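You operate a simulated robot arm through the tools that you are given. There is no shell and no other tool. Be economical: measure what you need, move in short steps, check, and stop when the job is done.

The job below is to be done with a simulated two-armed robot. You get a single attempt, and the scene is never put back.

JOB
Take the yellow jar and leave it in the long trolley blue tray.

The check looks at the end state, three seconds after you hand in, the way a careful person would. Anything else that was tipped, shoved, dropped, spilled or broken makes it a failure.

ROBOT AND FRAMES
Two 7-joint arms with two-finger parallel grippers on one trunk, on a base that drives. Base frame: it is fixed to the floor where the robot stands at the start and does not move with it; the origin is under the middle of the robot, x ahead of it, y to its left, z up. Units: mm, degrees, N and s.
The left shoulder is at the start at [60, 143, 700], the right one opposite. With the tool pointing down near the work surface each hand reaches from about 100 to 700 mm from the robot's upright axis, wherever it stands, measured 20 degrees to its own side. Places, roughly: long trolley blue tray [2500, 3250, 500]. Payload 1.57 kg a hand.
The tool frame of a hand sits at the grasp point between the pads (the TCP): z along the fingers, y along the line on which they close. The tips reach 30 mm beyond it. The gripper opens to 110 mm. The fingers are 24 mm wide and 12 mm thick; the gripper's body (48 by 112 mm) begins 78 mm behind the TCP.
Orientation is that of the tool frame in the base frame, as a unit quaternion [x, y, z, w]. With the fingers straight down and closing along the base's y, the tool's x points along the base's -x, its y along +y and its z along -z.

CONTROLS
- The arms move only by the tool play_rows. It takes "left_increments", "right_increments" or both (then of equal length, played together; a hand with none holds still); each is a list of rows, each a list of 7 numbers: the closure, from 0 (fully open) to 1 (shut), then the shift along the tool's x, y, z in mm, then the turn, a rotation vector about the tool's x, y, z in degrees. In form: [[grip, x, y, z, wx, wy, wz], ...]. A call has 1 to 10 rows; each row is the pose to reach, as a shift and turn from the pose commanded when the call began, along the tool's axes at that moment. A row lasts 0.2 s, in which the tool goes at most 50 mm and 8.6 degrees; a call with a longer step from one row to the next is refused whole, and so is a gripper value outside its range. Where a pose cannot be reached the arm comes as near as it can. A force on the tool above 40 N (or 10 N above the force at the start of the call, whichever is more), or a blocked arm, ends the call early, and 0.2 s more pass. The fingers move at their own pace (about 45 mm/s each) and stop on an object; they squeeze with about 26 N. The grip force told is the motor's: it shows also when the fingers shut on nothing. Time passes only in rows, and 0.2 s behind the last, so rows that repeat a pose let the fingers close. The reply holds the time, the measured pose of the TCP, the force on the tool along the base axes, the opening and the grip force, in the units named above and with some noise.
- Cameras (640 x 400 px; columns grow to the right, rows downward): "scene" is now at [28.6, 2.1, 1290.6]; the picture's right is [0.07, -1.00, 0.00], its down [-0.93, -0.06, -0.36] and it looks along [0.36, 0.02, -0.93] (base axes); focal length 281 px, centre (320, 200). "left" rides on the left gripper at [70, -16, -141] in its tool frame; the picture's right is [0.23, 0.97, 0.00], its down [-0.86, 0.20, -0.48] and it looks along [-0.47, 0.11, 0.88] (tool axes); focal length 222 px, centre (320, 200). "right" rides on the right gripper at [70, 16, -141] in its tool frame; the picture's right is [-0.23, 0.97, 0.00], its down [-0.86, -0.20, -0.48] and it looks along [-0.47, -0.11, 0.88] (tool axes); focal length 222 px, centre (320, 200). There is no depth. A picture from a camera that has moved, and an enlarged one, comes with that camera's place and axes in the base frame and with its lens. The place of the scene camera against the robot may be out by one fixed shift of up to 12 mm in any direction.
- get_image(camera): a new picture of that camera. The clock stands still meanwhile.
- slide_trunk(by): slides the trunk up (or, below 0, down) by that many mm; the arms and the scene camera ride with it, the base frame stays. It gives what a move gives, with no picture.
- steer(legs): drives the robot by 1 to 6 legs, each [ahead, left, turn to the left] in mm, mm and degrees, along the robot's own axes; the way and the turn of a leg run together, so that a leg with both is an arc; at most 1500 mm and 180 degrees a leg. The arms and the cameras ride along, it lands a little off, and it stops where it bumps. It gives what a move gives.
- pan_tilt(pan, tilt): turns the head with the scene camera to pan (to the left, within 86 degrees either way) and tilt (down, from -29 to 69), counted from straight ahead of the robot. It gives what a move gives.
- enlarge(camera, box): a new picture of the part [left, top, right, bottom] of that camera's present view, enlarged. The clock stands still meanwhile.
- sign_off(): hands the job in; it is judged then, once.

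Go step by step. Nothing tells you exact positions but the pictures and the camera data: compare them with the known pose of the tool, close in by small moves and look again before you grip or let go. The budget is 120 turns and 108 pictures, counting those below and the enlarged ones. Unless the task says otherwise, let go and move clear before handing in, and close with one line.

The tools are called after ">>>" as a command line: name --argument value ..., lists and objects as JSON in quotes. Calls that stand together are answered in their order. play_rows: Moves the arms, as the interface text tells. Its arguments: {"type":"object","properties":{"left_increments":{"type":"array"},"right_increments":{"type":"array"}},"required":[]} The other tools are called the same way: slide_trunk (by) slides the trunk up or down; steer (legs) drives the base; pan_tilt (pan, tilt) turns the head that bears the scene camera; get_image (camera) takes a picture; enlarge (camera, box) takes an enlarged picture of a part of a camera's view; sign_off () hands the job in.

At the start:

```text
t: 0.0
left_ee_pos: [299.3, 117.5, 569.8]
left_orientation: [0.0, 1.0, 0.001, -0.001]
left_ft_force: [0.4, -0.2, 0.3]
left_finger_gap: 110.0
left_grasp_force: 0.1
right_ee_pos: [295.2, -121.9, 531.6]
right_orientation: [0.001, 1.0, 0.0, 0.0]
right_ft_force: [-0.1, -0.1, -0.1]
right_finger_gap: 110.2
right_grasp_force: 0.1
trunk travel left (down, up): [-298.0, 292.0]
robot x, y, heading: [0.1, -1.0, -0.0]
head pan, tilt: [3.8, 68.8]
```

scene: 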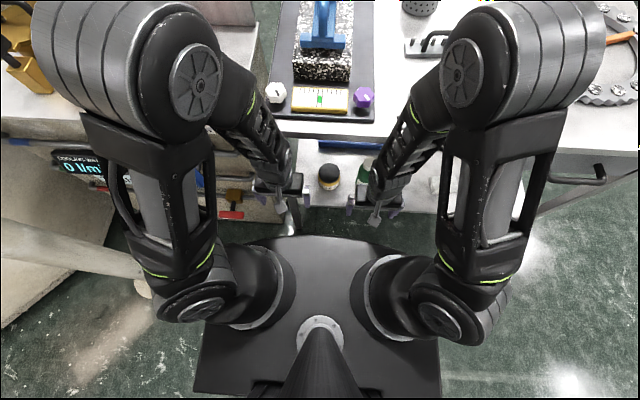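
right: 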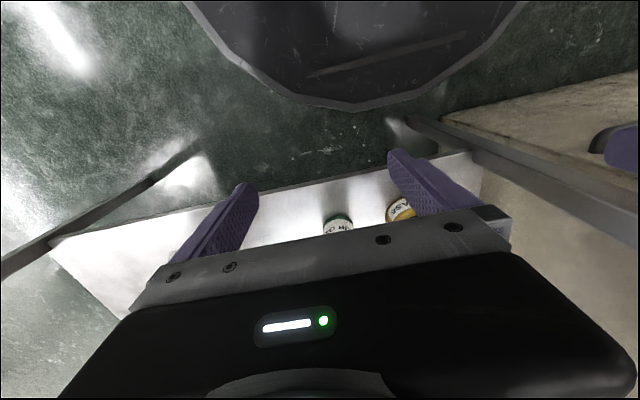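
left: 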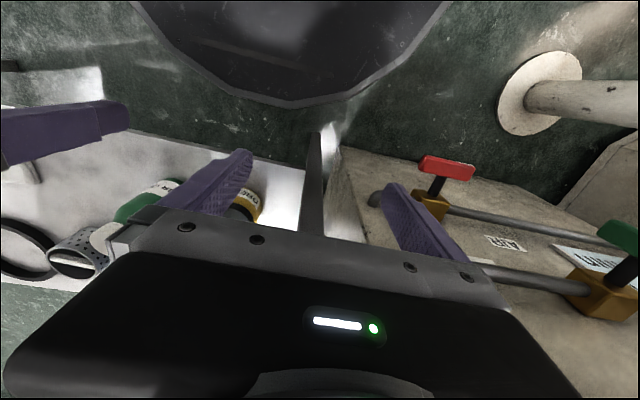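

I see a white surface between the arms with a yellow-labelled jar and a green one next to it. I'll look closer first.

>>> enlarge --camera "scene" --box '[220, 100, 460, 250]'

>>> enlarge --camera "left" --box '[0, 100, 320, 300]'

>>> enlarge --camera "right" --box '[240, 120, 480, 270]'

```text
2.67 times, centred on (340, 175) of scene
camera zoom: at [28.6, 2.1, 1290.6], right [0.07, -1.0, 0.0], down [-0.93, -0.06, -0.36], along [0.36, 0.02, -0.93], focal length 750 px, centre (267, 267)
```

zoom: 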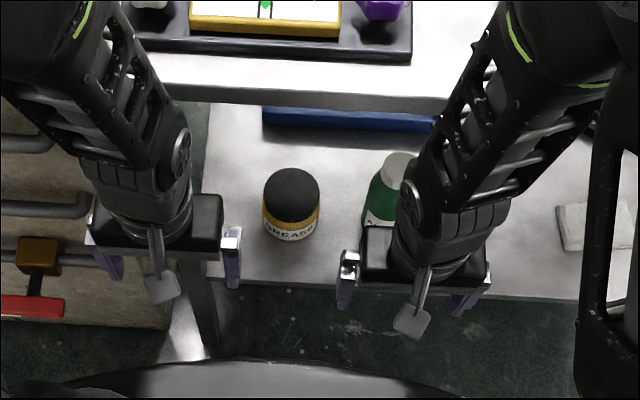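

```text
2.00 times, centred on (160, 200) of left
camera zoom: at [228.8, 102.4, 710.8], right [-0.23, 0.97, 0.0], down [0.86, 0.2, 0.48], along [0.46, 0.11, -0.88], focal length 444 px, centre (640, 200)
```

zoom: 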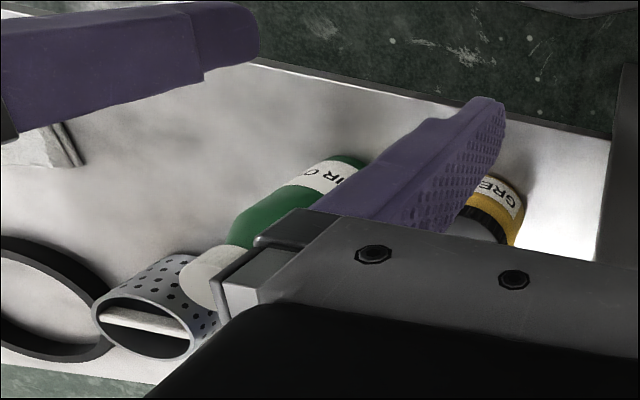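

```text
2.67 times, centred on (360, 195) of right
camera zoom: at [224.3, -107.3, 672.2], right [0.23, 0.97, 0.0], down [0.86, -0.2, 0.48], along [0.47, -0.11, -0.88], focal length 592 px, centre (213, 213)
```

zoom: 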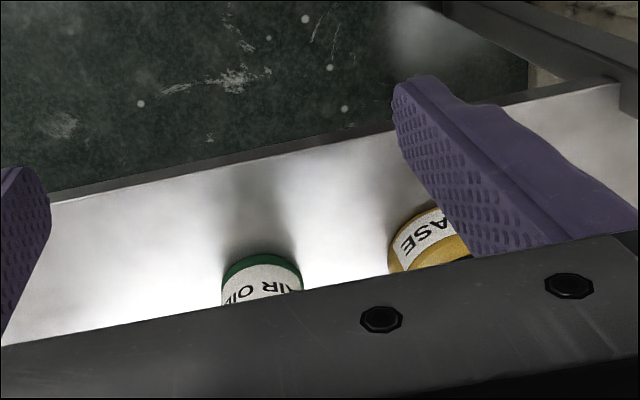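

The jar (black lid, GREASE label) seems to stand near [484, -6, 320..400], about 76 mm wide. An upper deck is behind it; I'll raise the trunk to measure its front edge by parallax.

>>> slide_trunk --by 200

>>> get_image --camera "scene"

```text
t: 2.2
left_ee_pos: [298.6, 117.7, 768.8]
left_orientation: [0.0, 1.0, 0.001, -0.002]
left_ft_force: [-0.3, -0.5, -0.1]
left_finger_gap: 110.0
left_grasp_force: 0.1
right_ee_pos: [294.1, -123.6, 731.5]
right_orientation: [0.0, 1.0, 0.0, 0.0]
right_ft_force: [0.2, 0.0, -0.1]
right_finger_gap: 110.0
right_grasp_force: 0.0
trunk travel left (down, up): [-498.0, 92.0]
robot x, y, heading: [3.8, 3.4, -0.1]
head pan, tilt: [3.8, 68.8]
```

```text
101 pictures are left
camera scene: at [28.7, 2.1, 1490.6], right [0.07, -1.0, 0.0], down [-0.93, -0.06, -0.36], along [0.36, 0.02, -0.93], focal length 281 px, centre (320, 200)
```

scene: 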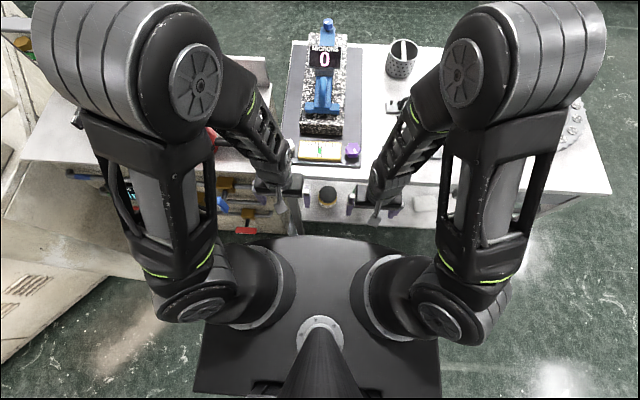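

I'll zoom on the deck edge for the comparison.

>>> enlarge --camera "scene" --box '[240, 130, 400, 230]'

```text
4.00 times, centred on (320, 180) of scene
camera zoom: at [28.7, 2.1, 1490.6], right [0.07, -1.0, 0.0], down [-0.93, -0.06, -0.36], along [0.36, 0.02, -0.93], focal length 1125 px, centre (320, 280)
```

zoom: 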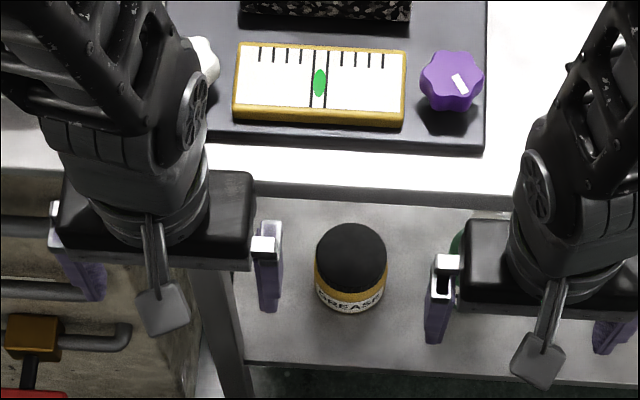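

By parallax the deck is a bench top at about z 840 with its front edge near x 333, so the jar stands on an undershelf below it, around [477, 0, 320]. The arm must reach in from the front, so I look around before backing off.

>>> pan_tilt --pan 60 --tilt 20

>>> get_image --camera "scene"

>>> pan_tilt --pan -60 --tilt 35

>>> get_image --camera "scene"

>>> pan_tilt --pan 0 --tilt 35

>>> get_image --camera "scene"

```text
t: 3.4
left_ee_pos: [297.2, 118.5, 769.0]
left_orientation: [0.0, 1.0, 0.001, -0.002]
left_ft_force: [0.0, 0.3, -0.1]
left_finger_gap: 110.1
left_grasp_force: 0.1
right_ee_pos: [295.7, -123.0, 731.7]
right_orientation: [0.0, 1.0, 0.0, 0.0]
right_ft_force: [-0.4, -0.3, 0.5]
right_finger_gap: 110.0
right_grasp_force: 0.0
trunk travel left (down, up): [-498.0, 92.0]
robot x, y, heading: [4.6, -4.9, -0.1]
head pan, tilt: [60.0, 20.0]
```

```text
99 pictures are left
camera scene: at [19.4, 79.0, 1558.1], right [0.87, -0.5, 0.0], down [-0.17, -0.3, -0.94], along [0.47, 0.81, -0.34], focal length 281 px, centre (320, 200)
```

scene: 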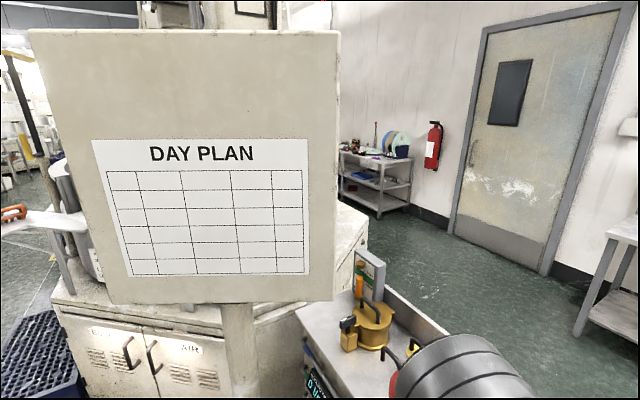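

```text
t: 5.4
left_ee_pos: [297.4, 119.7, 769.2]
left_orientation: [0.0, 1.0, 0.001, -0.003]
left_ft_force: [0.3, -0.3, -1.0]
left_finger_gap: 110.2
left_grasp_force: 0.0
right_ee_pos: [294.8, -121.9, 730.1]
right_orientation: [0.0, 1.0, 0.0, 0.0]
right_ft_force: [0.2, -0.6, 0.1]
right_finger_gap: 110.2
right_grasp_force: 0.1
trunk travel left (down, up): [-498.0, 92.0]
robot x, y, heading: [1.4, 0.6, 0.4]
head pan, tilt: [-60.0, 35.0]
```

```text
98 pictures are left
camera scene: at [16.9, -77.8, 1534.3], right [-0.87, -0.5, 0.0], down [-0.29, 0.5, -0.82], along [0.41, -0.71, -0.57], focal length 281 px, centre (320, 200)
```

scene: 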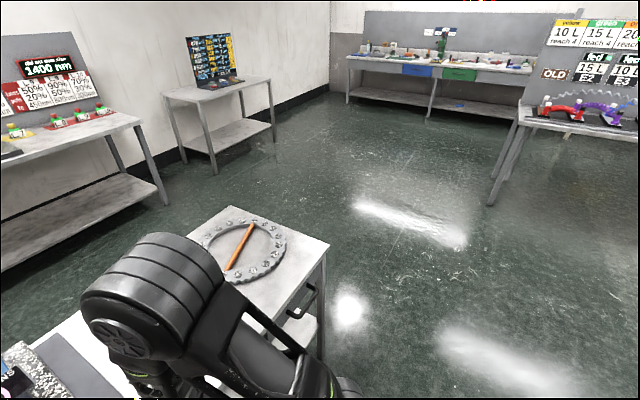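

```text
t: 6.7
left_ee_pos: [298.0, 118.3, 768.4]
left_orientation: [0.0, 1.0, 0.0, -0.002]
left_ft_force: [-0.2, -0.2, 0.3]
left_finger_gap: 110.2
left_grasp_force: 0.0
right_ee_pos: [293.7, -122.8, 731.7]
right_orientation: [0.0, 1.0, 0.0, 0.0]
right_ft_force: [-0.8, -0.1, -0.4]
right_finger_gap: 109.7
right_grasp_force: 0.1
trunk travel left (down, up): [-498.0, 92.0]
robot x, y, heading: [-1.9, 2.1, -0.2]
head pan, tilt: [0.0, 35.0]
```

```text
97 pictures are left
camera scene: at [60.9, -1.7, 1534.3], right [0.0, -1.0, 0.0], down [-0.57, 0.0, -0.82], along [0.82, 0.0, -0.57], focal length 281 px, centre (320, 200)
```

scene: 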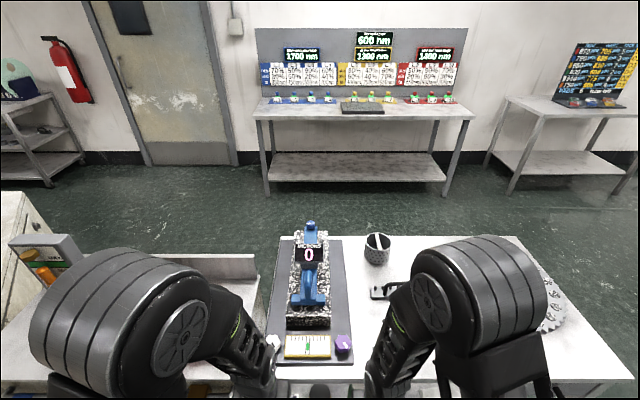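

The trolley near the fire extinguisher lies in the direction of the goal. I'll zoom on it.

>>> pan_tilt --pan 50 --tilt 18

>>> enlarge --camera "scene" --box '[260, 100, 420, 200]'

>>> get_image --camera "scene"

>>> pan_tilt --pan 86 --tilt 30

>>> get_image --camera "scene"

>>> pan_tilt --pan -86 --tilt 30

>>> get_image --camera "scene"

```text
t: 7.9
left_ee_pos: [297.7, 117.1, 769.2]
left_orientation: [0.0, 1.0, 0.001, -0.002]
left_ft_force: [-0.5, 0.1, -0.7]
left_finger_gap: 109.9
left_grasp_force: 0.0
right_ee_pos: [294.7, -122.8, 730.5]
right_orientation: [0.0, 1.0, 0.0, 0.0]
right_ft_force: [0.8, 0.7, 0.1]
right_finger_gap: 110.0
right_grasp_force: 0.1
trunk travel left (down, up): [-498.0, 92.0]
robot x, y, heading: [-2.0, 0.7, 0.1]
head pan, tilt: [50.0, 18.0]
```

```text
4.00 times, centred on (340, 150) of scene
camera zoom: at [32.9, 69.8, 1561.4], right [0.77, -0.64, 0.0], down [-0.2, -0.24, -0.95], along [0.61, 0.73, -0.31], focal length 1125 px, centre (240, 400)
```

zoom: 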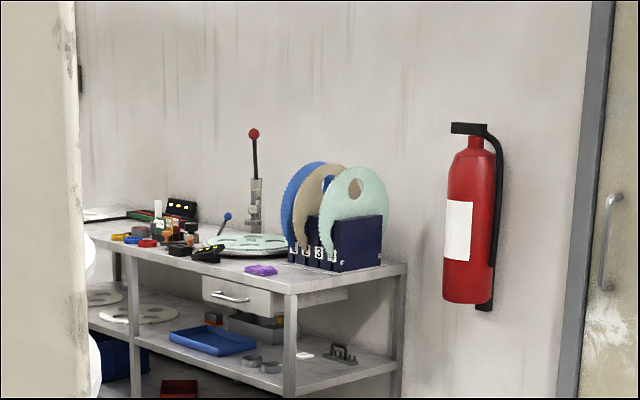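

```text
95 pictures are left
camera scene: at [32.9, 69.8, 1561.4], right [0.77, -0.64, 0.0], down [-0.2, -0.24, -0.95], along [0.61, 0.73, -0.31], focal length 281 px, centre (320, 200)
```

scene: 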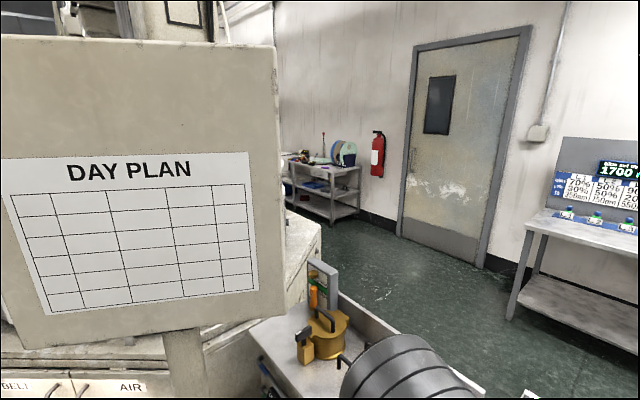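

```text
t: 8.9
left_ee_pos: [297.8, 118.4, 769.2]
left_orientation: [0.001, 1.0, 0.0, -0.002]
left_ft_force: [-0.3, -0.5, 0.5]
left_finger_gap: 109.8
left_grasp_force: 0.1
right_ee_pos: [295.1, -122.8, 731.5]
right_orientation: [0.0, 1.0, 0.0, 0.001]
right_ft_force: [1.0, 0.7, -0.1]
right_finger_gap: 110.2
right_grasp_force: 0.1
trunk travel left (down, up): [-498.0, 92.0]
robot x, y, heading: [2.8, 0.8, 0.1]
head pan, tilt: [85.9, 30.0]
```

```text
94 pictures are left
camera scene: at [-20.7, 88.6, 1542.1], right [1.0, -0.07, 0.0], down [-0.04, -0.5, -0.87], along [0.06, 0.86, -0.5], focal length 281 px, centre (320, 200)
```

scene: 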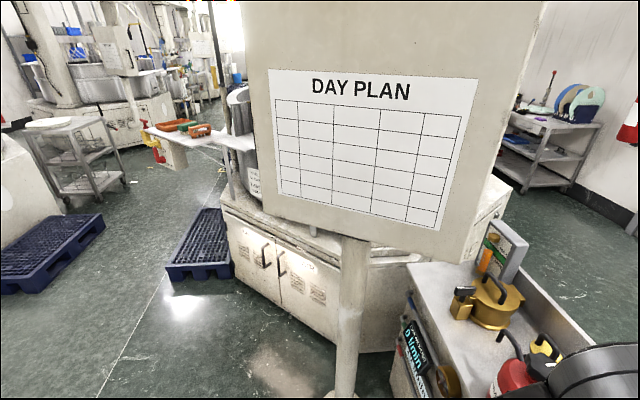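

```text
t: 11.5
left_ee_pos: [297.9, 117.5, 768.9]
left_orientation: [0.001, 1.0, 0.001, -0.002]
left_ft_force: [0.5, 0.2, -1.1]
left_finger_gap: 109.9
left_grasp_force: 0.0
right_ee_pos: [294.9, -122.7, 731.3]
right_orientation: [0.001, 1.0, -0.001, 0.0]
right_ft_force: [0.1, 0.2, 0.6]
right_finger_gap: 110.2
right_grasp_force: 0.0
trunk travel left (down, up): [-498.0, 92.0]
robot x, y, heading: [-1.5, -2.4, 0.0]
head pan, tilt: [-85.9, 30.0]
```

```text
93 pictures are left
camera scene: at [-20.7, -91.8, 1542.1], right [-1.0, -0.07, 0.0], down [-0.04, 0.5, -0.87], along [0.06, -0.86, -0.5], focal length 281 px, centre (320, 200)
```

scene: 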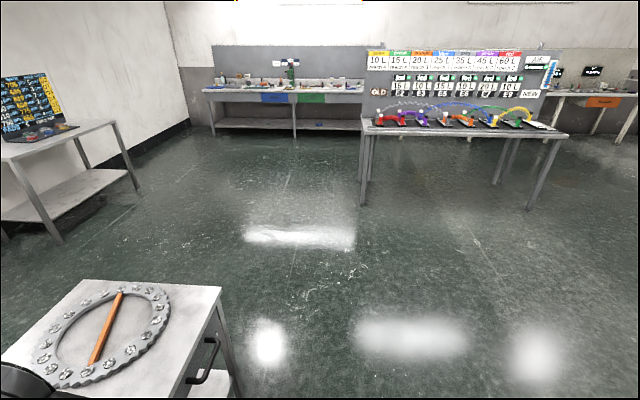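

The blue tray is on the middle shelf of the long trolley (front face near x 2150, open toward -x). The only way I see is back off, go round the bench on the right and come up the corridor. First I back off the bench.

>>> steer --legs '[[-200, 0, 0], [-150, 0, 0]]'

>>> pan_tilt --pan 0 --tilt 50

>>> get_image --camera "scene"

```text
t: 14.1
left_ee_pos: [-51.9, 117.4, 769.2]
left_orientation: [0.0, 1.0, 0.001, -0.002]
left_ft_force: [-0.4, 0.4, -0.4]
left_finger_gap: 110.0
left_grasp_force: 0.1
right_ee_pos: [-53.8, -123.1, 730.5]
right_orientation: [-0.001, 1.0, 0.0, 0.0]
right_ft_force: [-0.7, 0.0, -0.3]
right_finger_gap: 109.9
right_grasp_force: 0.1
trunk travel left (down, up): [-498.0, 92.0]
robot x, y, heading: [-344.1, 1.2, 0.2]
head pan, tilt: [-85.9, 30.0]
```

```text
t: 15.7
left_ee_pos: [-51.1, 117.4, 769.3]
left_orientation: [0.0, 1.0, 0.001, -0.001]
left_ft_force: [0.1, 0.5, -0.6]
left_finger_gap: 110.1
left_grasp_force: 0.1
right_ee_pos: [-53.9, -122.2, 731.4]
right_orientation: [0.0, 1.0, 0.0, -0.001]
right_ft_force: [0.1, -0.9, -0.3]
right_finger_gap: 109.9
right_grasp_force: 0.1
trunk travel left (down, up): [-498.0, 92.0]
robot x, y, heading: [-348.9, -1.6, 0.1]
head pan, tilt: [0.0, 50.0]
```

```text
92 pictures are left
camera scene: at [-298.9, -1.7, 1512.6], right [0.0, -1.0, 0.0], down [-0.77, 0.0, -0.64], along [0.64, 0.0, -0.77], focal length 281 px, centre (320, 200)
```

scene: 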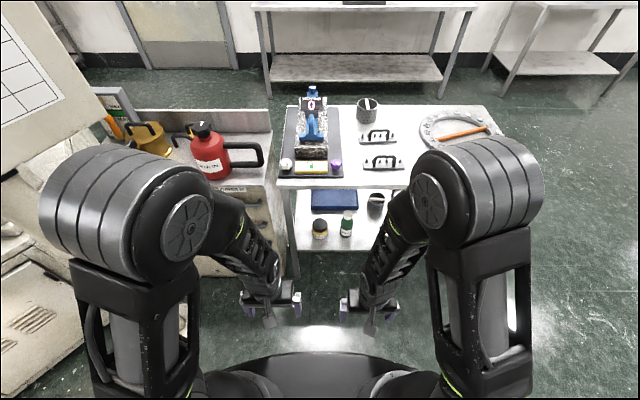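

Backed off cleanly; the jar and green bottle are visible on the undershelf. I lower the trunk and look from lower down.

>>> slide_trunk --by -400

>>> pan_tilt --pan 0 --tilt 40

>>> get_image --camera "scene"

```text
t: 19.5
left_ee_pos: [-51.6, 118.0, 370.1]
left_orientation: [0.0, 1.0, 0.001, -0.002]
left_ft_force: [-0.2, -0.5, 0.5]
left_finger_gap: 110.2
left_grasp_force: 0.0
right_ee_pos: [-53.9, -123.5, 330.6]
right_orientation: [0.001, 1.0, 0.0, 0.0]
right_ft_force: [0.5, -0.2, 0.9]
right_finger_gap: 109.8
right_grasp_force: 0.0
trunk travel left (down, up): [-98.0, 492.0]
robot x, y, heading: [-348.7, 1.3, 0.1]
head pan, tilt: [0.0, 50.0]
```

```text
t: 20.2
left_ee_pos: [-50.9, 118.0, 369.5]
left_orientation: [0.0, 1.0, 0.001, -0.002]
left_ft_force: [-1.0, -0.2, -0.1]
left_finger_gap: 110.0
left_grasp_force: 0.0
right_ee_pos: [-54.0, -121.8, 332.2]
right_orientation: [0.001, 1.0, -0.001, 0.0]
right_ft_force: [-0.3, 0.3, 0.6]
right_finger_gap: 109.9
right_grasp_force: 0.2
trunk travel left (down, up): [-98.0, 492.0]
robot x, y, heading: [-348.2, -0.7, -0.0]
head pan, tilt: [0.0, 40.0]
```

```text
91 pictures are left
camera scene: at [-290.9, -1.7, 1126.7], right [0.0, -1.0, 0.0], down [-0.64, 0.0, -0.77], along [0.77, 0.0, -0.64], focal length 281 px, centre (320, 200)
```

scene: 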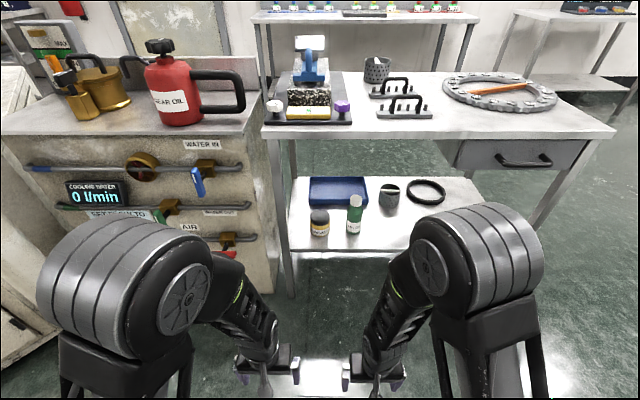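

Good clear view. I zoom on the jar.

>>> enlarge --camera "scene" --box '[260, 150, 420, 250]'

```text
4.00 times, centred on (340, 200) of scene
camera zoom: at [-290.9, -1.7, 1126.7], right [0.0, -1.0, 0.0], down [-0.64, 0.0, -0.77], along [0.77, 0.0, -0.64], focal length 1125 px, centre (240, 200)
```

zoom: 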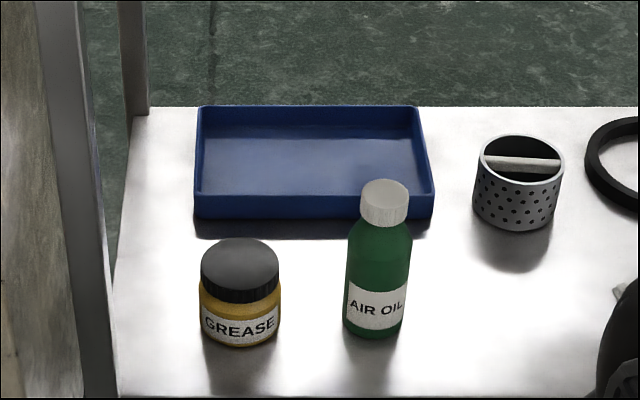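

Jar base centre is about [488, -2], 76 mm wide, lid top near z 396; bottle 130 mm to its right leaves room for the finger. I tilt the right tool forward 50° and bring it to the middle, moving the left hand outwards.

>>> play_rows --right_increments '[[0, -25, 0, -10, 0, -5, 0], [0, -50, 0, -20, 0, -10, 0], [0, -80, 0, -30, 0, -15, 0], [0, -110, 0, -40, 0, -20, 0], [0, -140, 10, -45, 0, -25, 0], [0, -160, 30, -45, 0, -30, 0], [0, -174, 55, -45, 0, -35, 0], [0, -174, 80, -45, 0, -40, 0], [0, -174, 105, -45, 0, -45, 0], [0, -174, 122, -45, 0, -50, 0]]' --left_increments '[[0, 0, 10, 0, 0, 0, 0], [0, 0, 20, 0, 0, 0, 0], [0, 0, 30, 0, 0, 0, 0], [0, 0, 40, 0, 0, 0, 0], [0, 0, 50, 0, 0, 0, 0], [0, 0, 60, 0, 0, 0, 0], [0, 0, 70, 0, 0, 0, 0], [0, 0, 80, 0, 0, 0, 0], [0, 0, 80, 0, 0, 0, 0], [0, 0, 80, 0, 0, 0, 0]]'

>>> get_image --camera "scene"

>>> get_image --camera "right"

```text
t: 22.4
left_ee_pos: [-39.3, 197.8, 369.0]
left_orientation: [-0.001, 1.0, 0.001, -0.003]
left_ft_force: [0.2, -0.9, -0.7]
left_finger_gap: 110.0
left_grasp_force: 0.0
left hand out of reach, approached as far as the arm can: row 2, 3, 4, 5, 6, 7, 8, 9, 10
right_ee_pos: [120.4, -1.1, 374.8]
right_orientation: [-0.001, 0.906, 0.0, 0.424]
right_ft_force: [0.5, 0.7, 0.3]
right_finger_gap: 110.0
right_grasp_force: 0.1
trunk travel left (down, up): [-98.0, 492.0]
robot x, y, heading: [-352.1, -0.3, -0.2]
head pan, tilt: [0.0, 40.0]
```

```text
89 pictures are left
camera scene: at [-290.8, -1.8, 1126.8], right [0.0, -1.0, 0.0], down [-0.64, 0.0, -0.77], along [0.77, 0.0, -0.64], focal length 281 px, centre (320, 200)
```

scene: 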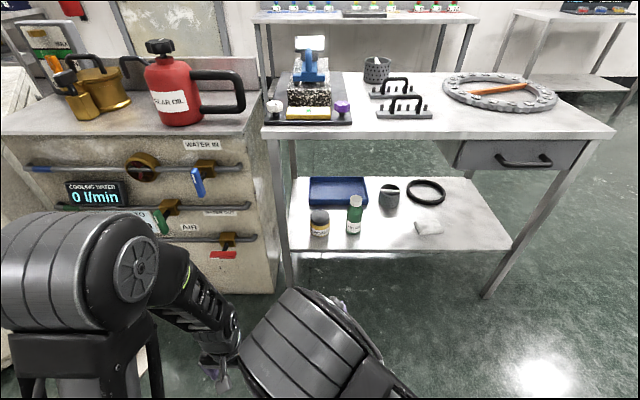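

```text
88 pictures are left
camera right: at [-33.9, 15.1, 412.9], right [0.14, 0.97, 0.17], down [0.18, -0.2, 0.96], along [0.97, -0.11, -0.21], focal length 222 px, centre (320, 200)
```

right: 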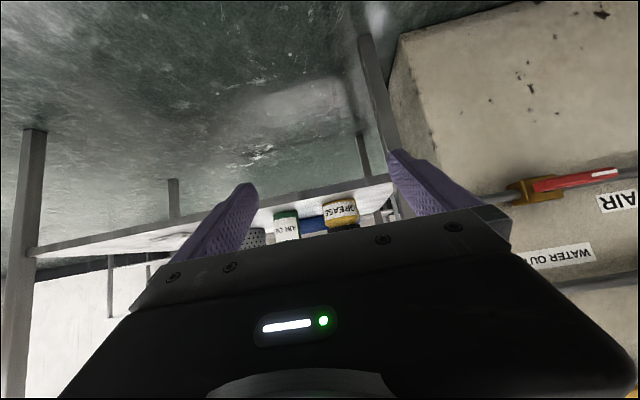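

The tool is tilted, jar lies straight ahead at y about -3. I drive ahead 180 and look again.

>>> steer --legs '[[180, 0, 0]]'

>>> get_image --camera "right"

>>> get_image --camera "scene"

```text
t: 23.9
left_ee_pos: [143.0, 198.4, 368.4]
left_orientation: [-0.001, 1.0, 0.001, -0.004]
left_ft_force: [0.1, 0.2, -0.3]
left_finger_gap: 110.1
left_grasp_force: 0.1
right_ee_pos: [300.7, -0.8, 374.6]
right_orientation: [-0.001, 0.907, 0.001, 0.422]
right_ft_force: [-0.4, 0.4, -0.8]
right_finger_gap: 110.1
right_grasp_force: 0.0
trunk travel left (down, up): [-98.0, 492.0]
robot x, y, heading: [-171.8, 2.1, 0.4]
head pan, tilt: [0.0, 40.0]
```

```text
87 pictures are left
camera right: at [146.5, 15.3, 413.0], right [0.14, 0.97, 0.17], down [0.18, -0.2, 0.96], along [0.97, -0.11, -0.21], focal length 222 px, centre (320, 200)
```

right: 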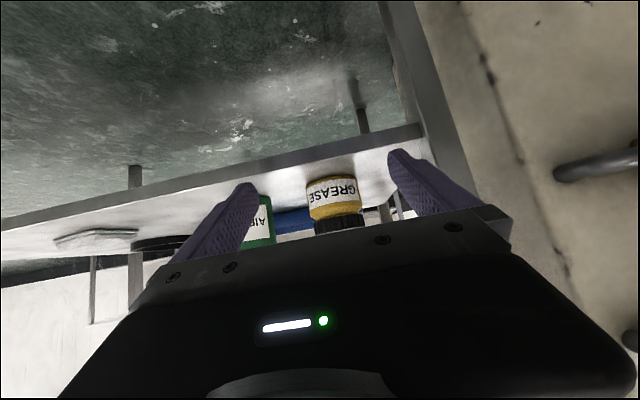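

```text
86 pictures are left
camera scene: at [-110.3, -1.5, 1126.8], right [0.0, -1.0, 0.0], down [-0.64, 0.0, -0.77], along [0.77, 0.0, -0.64], focal length 281 px, centre (320, 200)
```

scene: 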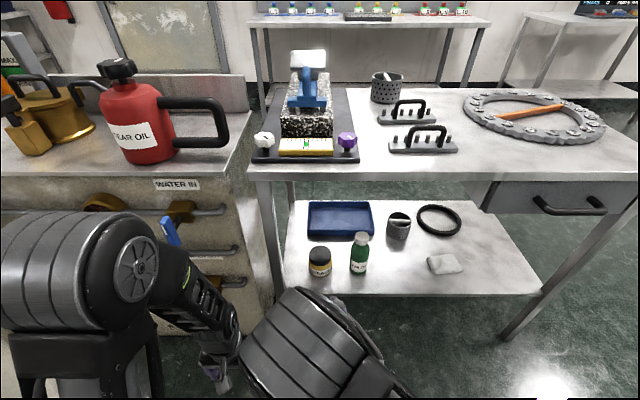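

Jar centre comes out near [484, -3]; the path between leg and bottle is clear. I advance 110 mm in a straight line, then check.

>>> play_rows --right_increments '[[0, -12, 0, 18.6, 0, 0, 0], [0, -24, -1, 37.3, 0, 0, 0], [0, -36, -1, 56, 0, 0, 0], [0, -48, -2, 74.6, 0, 0, 0], [0, -60, -2, 93.3, 0, 0, 0]]'

>>> get_image --camera "right"

>>> enlarge --camera "scene" --box '[220, 200, 460, 350]'

```text
t: 25.1
left_ee_pos: [142.3, 198.1, 368.4]
left_orientation: [-0.001, 1.0, 0.001, -0.004]
left_ft_force: [-0.3, -0.1, -0.1]
left_finger_gap: 110.0
left_grasp_force: 0.0
right_ee_pos: [410.6, -2.3, 360.5]
right_orientation: [-0.001, 0.906, 0.0, 0.423]
right_ft_force: [-0.6, 0.2, -0.1]
right_finger_gap: 109.9
right_grasp_force: 0.0
trunk travel left (down, up): [-98.0, 492.0]
robot x, y, heading: [-167.0, -2.4, 0.1]
head pan, tilt: [0.0, 40.0]
```

```text
85 pictures are left
camera right: at [256.1, 13.7, 398.2], right [0.14, 0.97, 0.17], down [0.18, -0.2, 0.96], along [0.97, -0.11, -0.21], focal length 222 px, centre (320, 200)
```

right: 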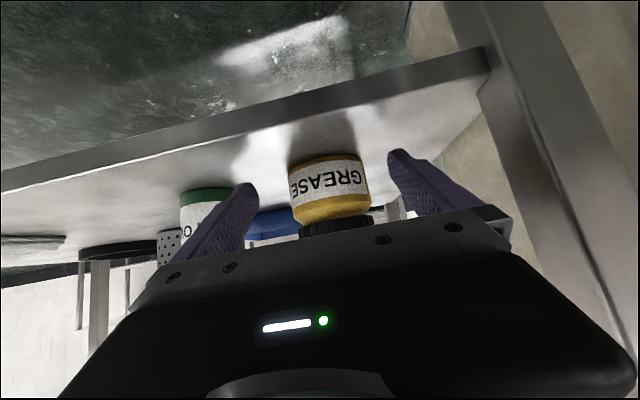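

```text
2.67 times, centred on (340, 275) of scene
camera zoom: at [-110.3, -1.5, 1126.8], right [0.0, -1.0, 0.0], down [-0.64, 0.0, -0.77], along [0.77, 0.0, -0.64], focal length 750 px, centre (267, 0)
```

zoom: 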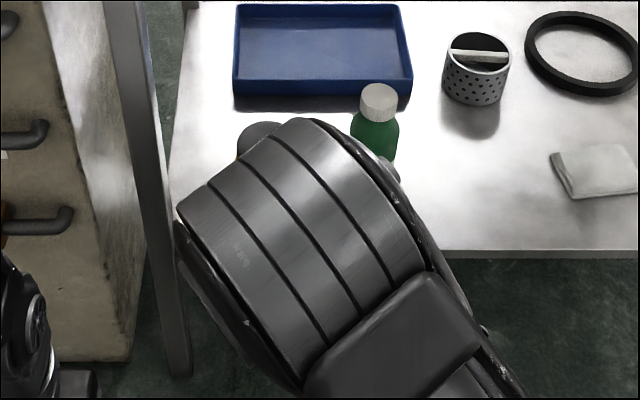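

Jar is centred between the fingers (y about 0). I advance the last 74 mm, stopping if force builds.

>>> play_rows --right_increments '[[0, -11, 0, 14, 0, 0, 0], [0, -22, 1, 28, 0, 0, 0], [0, -34, 2, 43, 0, 0, 0], [0, -46, 2, 58, 0, 0, 0], [0, -46, 2, 58, 0, 0, 0]]'

>>> get_image --camera "right"

```text
t: 26.4
left_ee_pos: [142.1, 198.6, 368.9]
left_orientation: [-0.001, 1.0, 0.001, -0.004]
left_ft_force: [0.0, 0.3, 0.0]
left_finger_gap: 110.0
left_grasp_force: 0.0
right_ee_pos: [484.8, 0.3, 359.4]
right_orientation: [-0.001, 0.906, 0.001, 0.423]
right_ft_force: [0.2, 0.5, -0.5]
right_finger_gap: 110.2
right_grasp_force: 0.2
trunk travel left (down, up): [-98.0, 492.0]
robot x, y, heading: [-167.0, 2.0, -0.2]
head pan, tilt: [0.0, 40.0]
```

```text
83 pictures are left
camera right: at [330.4, 15.4, 396.8], right [0.14, 0.97, 0.17], down [0.18, -0.2, 0.96], along [0.97, -0.11, -0.21], focal length 222 px, centre (320, 200)
```

right: 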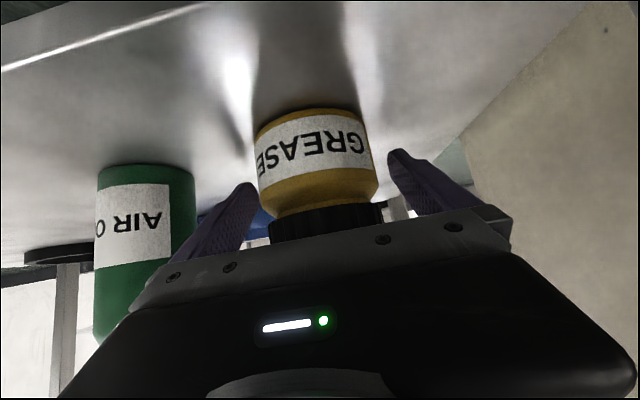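

The jar sits between the fingers, centred. I close.

>>> play_rows --right_increments '[[0.2, 0, 0, 0, 0, 0, 0], [0.4, 0, 0, 0, 0, 0, 0], [0.6, 0, 0, 0, 0, 0, 0], [0.8, 0, 0, 0, 0, 0, 0], [1, 0, 0, 0, 0, 0, 0], [1, 0, 0, 0, 0, 0, 0], [1, 0, 0, 0, 0, 0, 0]]'

>>> get_image --camera "right"

```text
t: 27.9
left_ee_pos: [142.4, 198.0, 368.4]
left_orientation: [0.0, 1.0, 0.001, -0.004]
left_ft_force: [-0.2, 0.1, -0.1]
left_finger_gap: 110.1
left_grasp_force: 0.1
right_ee_pos: [484.4, 0.4, 358.4]
right_orientation: [-0.001, 0.906, 0.001, 0.423]
right_ft_force: [0.4, 0.9, 0.0]
right_finger_gap: 79.3
right_grasp_force: 26.2
trunk travel left (down, up): [-98.0, 492.0]
robot x, y, heading: [-164.5, -0.1, 0.1]
head pan, tilt: [0.0, 40.0]
```

```text
82 pictures are left
camera right: at [330.2, 15.4, 396.9], right [0.14, 0.97, 0.17], down [0.18, -0.2, 0.96], along [0.97, -0.11, -0.21], focal length 222 px, centre (320, 200)
```

right: 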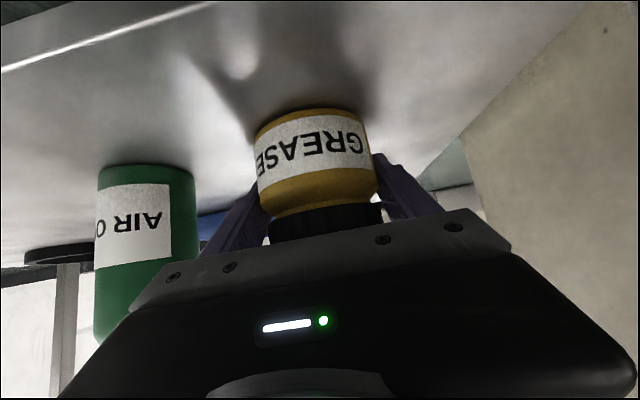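

Gripped at 79 mm with 26 N. I lift 25 mm and check.

>>> play_rows --right_increments '[[1, -5, 0, -4, 0, 0, 0], [1, -12, 0, -10, 0, 0, 0], [1, -19, 0, -16, 0, 0, 0], [1, -19, 0, -16, 0, 0, 0]]'

>>> get_image --camera "right"

```text
t: 28.9
left_ee_pos: [141.6, 198.0, 367.8]
left_orientation: [-0.001, 1.0, 0.001, -0.004]
left_ft_force: [-0.5, 0.1, 0.1]
left_finger_gap: 109.8
left_grasp_force: 0.0
right_ee_pos: [485.6, 0.7, 385.5]
right_orientation: [-0.001, 0.907, 0.0, 0.422]
right_ft_force: [0.0, -0.2, -2.2]
right_finger_gap: 79.4
right_grasp_force: 26.7
trunk travel left (down, up): [-98.0, 492.0]
robot x, y, heading: [-164.6, 0.3, 0.1]
head pan, tilt: [0.0, 40.0]
```

```text
81 pictures are left
camera right: at [330.8, 15.6, 421.8], right [0.14, 0.97, 0.17], down [0.18, -0.2, 0.96], along [0.97, -0.11, -0.21], focal length 222 px, centre (320, 200)
```

right: 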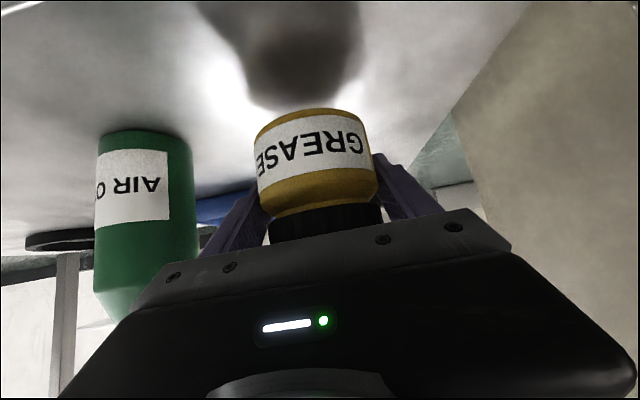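

The jar is lifted and firm. I lift a little more and withdraw straight back, then back the base away.

>>> play_rows --right_increments '[[1, -11, 0, -9, 0, 0, 0], [1, -23, 0, -19, 0, 0, 0], [1, -3, 0, -43, 0, 0, 0], [1, 17, 0, -67, 0, 0, 0], [1, 37, 0, -91, 0, 0, 0], [1, 57, 0, -114, 0, 0, 0], [1, 77, 0, -138, 0, 0, 0], [1, 95, 0, -160, 0, 0, 0], [1, 95, 0, -160, 0, 0, 0]]'

>>> steer --legs '[[-230, 0, 0]]'

>>> get_image --camera "right"

>>> get_image --camera "scene"

```text
t: 30.9
left_ee_pos: [142.8, 198.3, 367.6]
left_orientation: [-0.001, 1.0, 0.001, -0.003]
left_ft_force: [-1.4, -0.4, 0.1]
left_finger_gap: 110.3
left_grasp_force: 0.0
right_ee_pos: [299.9, -0.3, 413.9]
right_orientation: [0.0, 0.907, 0.0, 0.422]
right_ft_force: [0.2, 0.5, -2.7]
right_finger_gap: 79.5
right_grasp_force: 26.1
trunk travel left (down, up): [-98.0, 492.0]
robot x, y, heading: [-170.5, 3.1, 0.1]
head pan, tilt: [0.0, 40.0]
```

```text
t: 32.7
left_ee_pos: [-84.0, 198.2, 367.9]
left_orientation: [0.0, 1.0, 0.001, -0.003]
left_ft_force: [-1.4, 0.0, 0.6]
left_finger_gap: 110.0
left_grasp_force: 0.0
right_ee_pos: [75.3, -0.3, 413.6]
right_orientation: [0.0, 0.906, 0.0, 0.423]
right_ft_force: [-0.6, 0.0, -2.6]
right_finger_gap: 79.4
right_grasp_force: 25.8
trunk travel left (down, up): [-98.0, 492.0]
robot x, y, heading: [-392.4, -2.2, -0.0]
head pan, tilt: [0.0, 40.0]
```

```text
80 pictures are left
camera right: at [-78.5, 15.3, 451.0], right [0.15, 0.97, 0.17], down [0.18, -0.2, 0.96], along [0.97, -0.11, -0.21], focal length 222 px, centre (320, 200)
```

right: 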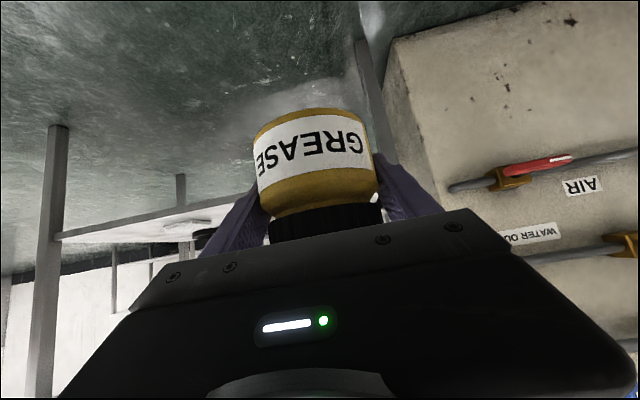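

```text
79 pictures are left
camera scene: at [-335.7, -1.7, 1126.7], right [0.0, -1.0, 0.0], down [-0.64, 0.0, -0.77], along [0.77, 0.0, -0.64], focal length 281 px, centre (320, 200)
```

scene: 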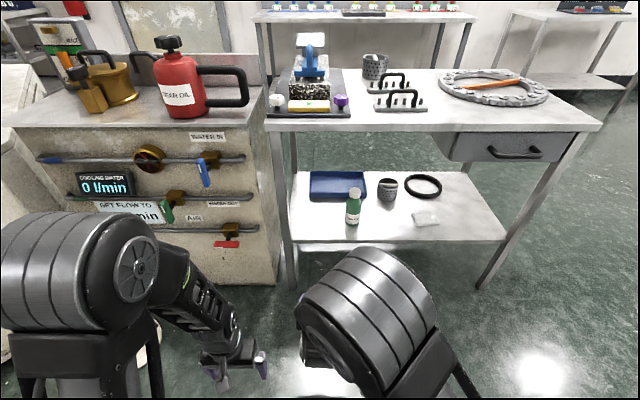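

Jar held securely. I drive right to clear the bench, then look ahead.

>>> steer --legs '[[0, -1300, 0]]'

>>> pan_tilt --pan 0 --tilt 25

>>> get_image --camera "scene"

>>> pan_tilt --pan 60 --tilt 25

>>> get_image --camera "scene"

```text
t: 39.2
left_ee_pos: [-81.5, -1107.9, 367.7]
left_orientation: [-0.001, 1.0, 0.001, -0.004]
left_ft_force: [0.1, -0.4, 0.8]
left_finger_gap: 110.0
left_grasp_force: 0.0
right_ee_pos: [76.0, -1305.1, 413.6]
right_orientation: [-0.001, 0.906, 0.0, 0.423]
right_ft_force: [-0.3, -0.4, -2.9]
right_finger_gap: 79.6
right_grasp_force: 26.4
trunk travel left (down, up): [-98.0, 492.0]
robot x, y, heading: [-394.2, -1306.2, -0.1]
head pan, tilt: [0.0, 40.0]
```

```text
t: 40.0
left_ee_pos: [-81.8, -1107.3, 367.8]
left_orientation: [-0.001, 1.0, 0.0, -0.003]
left_ft_force: [-0.6, 1.1, 0.1]
left_finger_gap: 110.1
left_grasp_force: 0.1
right_ee_pos: [76.8, -1305.3, 413.4]
right_orientation: [-0.001, 0.906, 0.001, 0.423]
right_ft_force: [0.5, -1.0, -3.3]
right_finger_gap: 79.4
right_grasp_force: 25.4
trunk travel left (down, up): [-98.0, 492.0]
robot x, y, heading: [-392.6, -1305.1, 0.1]
head pan, tilt: [0.0, 25.0]
```

```text
78 pictures are left
camera scene: at [-327.3, -1307.0, 1150.0], right [0.0, -1.0, 0.0], down [-0.42, 0.0, -0.91], along [0.91, 0.0, -0.42], focal length 281 px, centre (320, 200)
```

scene: 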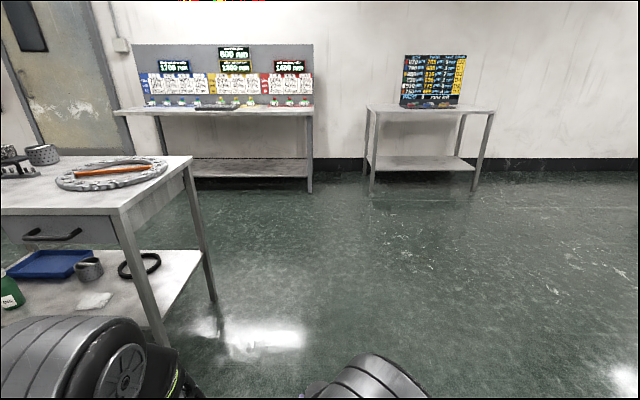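

```text
t: 41.3
left_ee_pos: [-83.5, -1107.6, 367.6]
left_orientation: [-0.001, 1.0, 0.001, -0.003]
left_ft_force: [-0.3, -1.0, -0.1]
left_finger_gap: 110.1
left_grasp_force: 0.0
right_ee_pos: [77.6, -1304.5, 413.7]
right_orientation: [-0.001, 0.906, 0.001, 0.422]
right_ft_force: [0.1, 0.1, -2.4]
right_finger_gap: 79.5
right_grasp_force: 25.5
trunk travel left (down, up): [-98.0, 492.0]
robot x, y, heading: [-393.3, -1306.3, 0.1]
head pan, tilt: [60.0, 25.0]
```

```text
77 pictures are left
camera scene: at [-373.4, -1227.3, 1150.1], right [0.87, -0.5, 0.0], down [-0.21, -0.37, -0.91], along [0.45, 0.79, -0.42], focal length 281 px, centre (320, 200)
```

scene: 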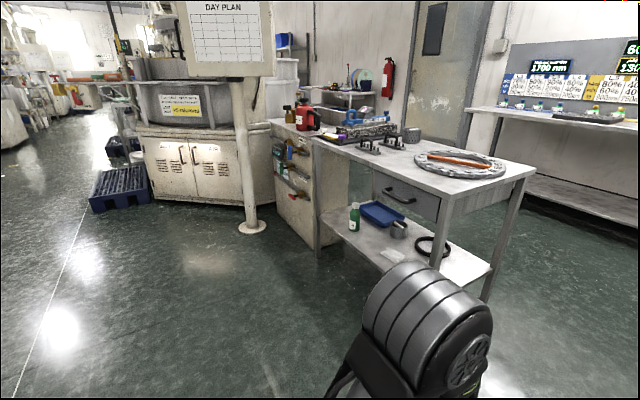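

Clear floor ahead; I take another 150 mm clearance to the right, then drive forward to about x 1450.

>>> steer --legs '[[0, -150, 0], [1000, 0, 0], [850, 0, 0]]'

>>> pan_tilt --pan 86 --tilt 20

>>> get_image --camera "scene"

```text
t: 51.5
left_ee_pos: [1761.8, -1253.0, 368.2]
left_orientation: [-0.002, 1.0, 0.001, -0.003]
left_ft_force: [0.4, -0.7, 0.7]
left_finger_gap: 109.8
left_grasp_force: 0.0
right_ee_pos: [1922.6, -1451.6, 414.7]
right_orientation: [-0.001, 0.907, 0.0, 0.422]
right_ft_force: [0.1, -0.3, -2.4]
right_finger_gap: 79.4
right_grasp_force: 26.0
trunk travel left (down, up): [-98.0, 492.0]
robot x, y, heading: [1449.7, -1449.3, -0.0]
head pan, tilt: [60.0, 25.0]
```

```text
t: 52.5
left_ee_pos: [1762.9, -1254.0, 368.3]
left_orientation: [-0.001, 1.0, 0.0, -0.003]
left_ft_force: [0.6, 0.1, 0.5]
left_finger_gap: 109.9
left_grasp_force: 0.1
right_ee_pos: [1921.1, -1451.5, 412.7]
right_orientation: [-0.001, 0.906, 0.001, 0.423]
right_ft_force: [-0.2, 0.6, -2.2]
right_finger_gap: 79.3
right_grasp_force: 26.4
trunk travel left (down, up): [-98.0, 492.0]
robot x, y, heading: [1452.8, -1452.6, 0.3]
head pan, tilt: [85.9, 20.0]
```

```text
76 pictures are left
camera scene: at [1432.3, -1360.3, 1158.2], right [1.0, -0.07, 0.0], down [-0.02, -0.34, -0.94], along [0.07, 0.94, -0.34], focal length 281 px, centre (320, 200)
```

scene: 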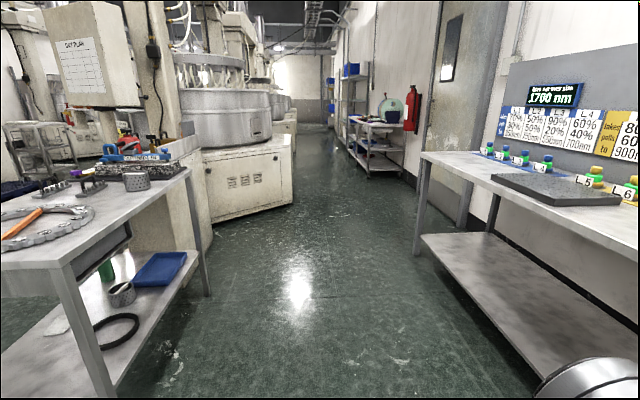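

The corridor is open; the trolley stands at its far end on the right. I zoom on it to place it properly.

>>> enlarge --camera "scene" --box '[260, 70, 460, 195]'

```text
3.20 times, centred on (360, 132) of scene
camera zoom: at [1432.3, -1360.3, 1158.2], right [1.0, -0.07, 0.0], down [-0.02, -0.34, -0.94], along [0.07, 0.94, -0.34], focal length 900 px, centre (192, 416)
```

zoom: 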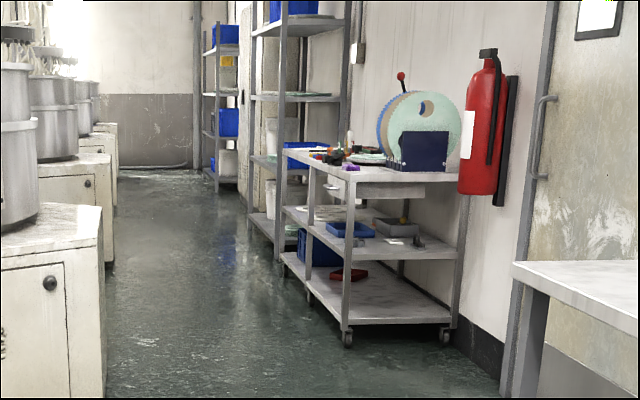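

The trolley's front is near x 2490 and the near end at y about 2800; the tray lies close to its front edge. I drive left along the corridor to y≈1000 at x≈1580 and look again.

>>> steer --legs '[[130, 0, 0], [0, 1300, 0], [0, 1150, 0]]'

>>> get_image --camera "scene"

>>> get_image --camera "right"

```text
t: 65.4
left_ee_pos: [1891.2, 1203.8, 367.9]
left_orientation: [0.005, 1.0, 0.0, -0.003]
left_ft_force: [-0.3, -0.2, -0.4]
left_finger_gap: 110.3
left_grasp_force: 0.1
right_ee_pos: [2047.9, 1005.3, 412.9]
right_orientation: [0.004, 0.906, -0.001, 0.423]
right_ft_force: [-0.9, -1.0, -2.0]
right_finger_gap: 79.4
right_grasp_force: 25.6
trunk travel left (down, up): [-98.0, 492.0]
robot x, y, heading: [1578.9, 1010.8, -0.4]
head pan, tilt: [85.9, 20.0]
```

```text
74 pictures are left
camera scene: at [1559.4, 1100.2, 1158.2], right [1.0, -0.08, 0.0], down [-0.03, -0.34, -0.94], along [0.07, 0.94, -0.34], focal length 281 px, centre (320, 200)
```

scene: 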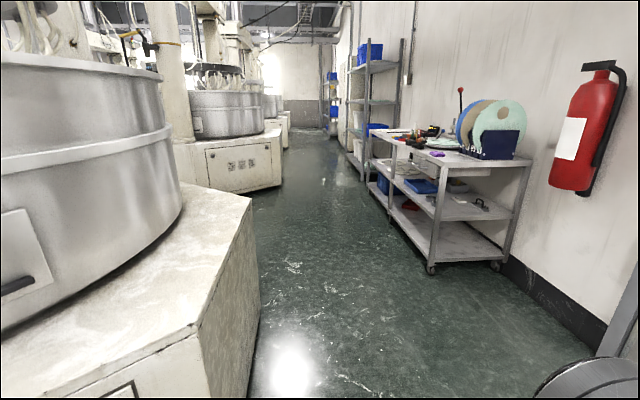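

```text
73 pictures are left
camera right: at [1894.4, 1021.3, 451.0], right [0.15, 0.97, 0.17], down [0.18, -0.2, 0.96], along [0.97, -0.12, -0.21], focal length 222 px, centre (320, 200)
```

right: 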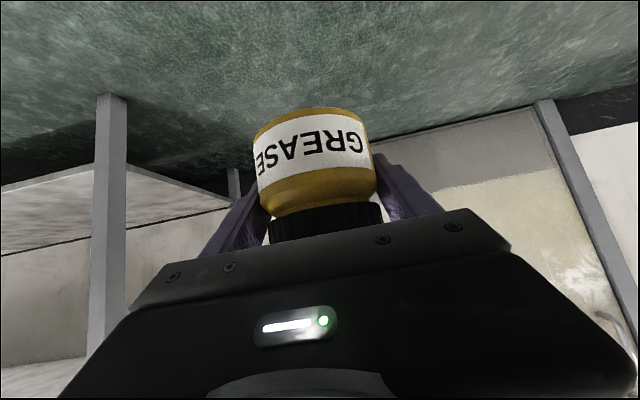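

The trolley's front is at x≈2500, y 2790 to about 3690; tray near [2530, 3160]. Cabinets on the left end at x≈1345. I move to x≈1780 and up to y≈3160.

>>> steer --legs '[[200, 0, 0.4], [0, 1100, 0], [0, 1040, 0]]'

>>> pan_tilt --pan 0 --tilt 35

>>> get_image --camera "scene"

>>> get_image --camera "right"

```text
t: 77.1
left_ee_pos: [2094.8, 3339.9, 368.5]
left_orientation: [0.002, 1.0, 0.001, -0.003]
left_ft_force: [-0.4, 0.7, 0.6]
left_finger_gap: 110.2
left_grasp_force: 0.1
right_ee_pos: [2253.2, 3141.9, 412.9]
right_orientation: [0.002, 0.906, -0.002, 0.423]
right_ft_force: [0.2, 0.1, -2.3]
right_finger_gap: 79.4
right_grasp_force: 25.7
trunk travel left (down, up): [-98.0, 492.0]
robot x, y, heading: [1784.2, 3143.5, -0.3]
head pan, tilt: [85.9, 20.0]
```

```text
t: 78.7
left_ee_pos: [2095.3, 3341.0, 368.2]
left_orientation: [0.002, 1.0, 0.0, -0.003]
left_ft_force: [-0.6, -0.1, 0.4]
left_finger_gap: 110.0
left_grasp_force: 0.0
right_ee_pos: [2253.8, 3140.6, 414.2]
right_orientation: [0.002, 0.907, -0.001, 0.422]
right_ft_force: [0.1, 0.2, -2.2]
right_finger_gap: 79.4
right_grasp_force: 26.0
trunk travel left (down, up): [-98.0, 492.0]
robot x, y, heading: [1781.9, 3142.8, -0.2]
head pan, tilt: [0.0, 35.0]
```

```text
72 pictures are left
camera scene: at [1845.3, 3142.7, 1134.3], right [0.0, -1.0, 0.0], down [-0.57, 0.0, -0.82], along [0.82, 0.0, -0.57], focal length 281 px, centre (320, 200)
```

scene: 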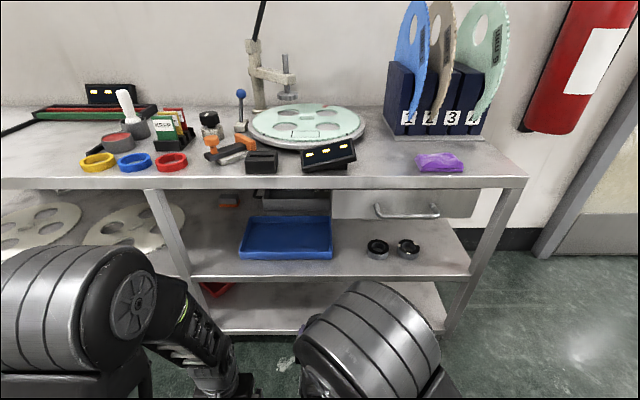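

```text
71 pictures are left
camera right: at [2099.4, 3158.4, 450.9], right [0.15, 0.97, 0.17], down [0.18, -0.2, 0.96], along [0.97, -0.11, -0.21], focal length 222 px, centre (320, 200)
```

right: 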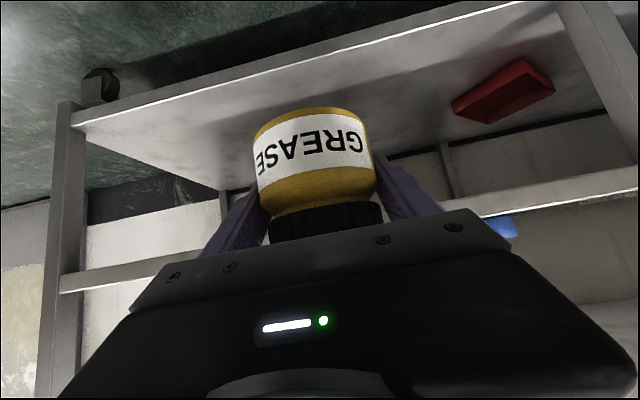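

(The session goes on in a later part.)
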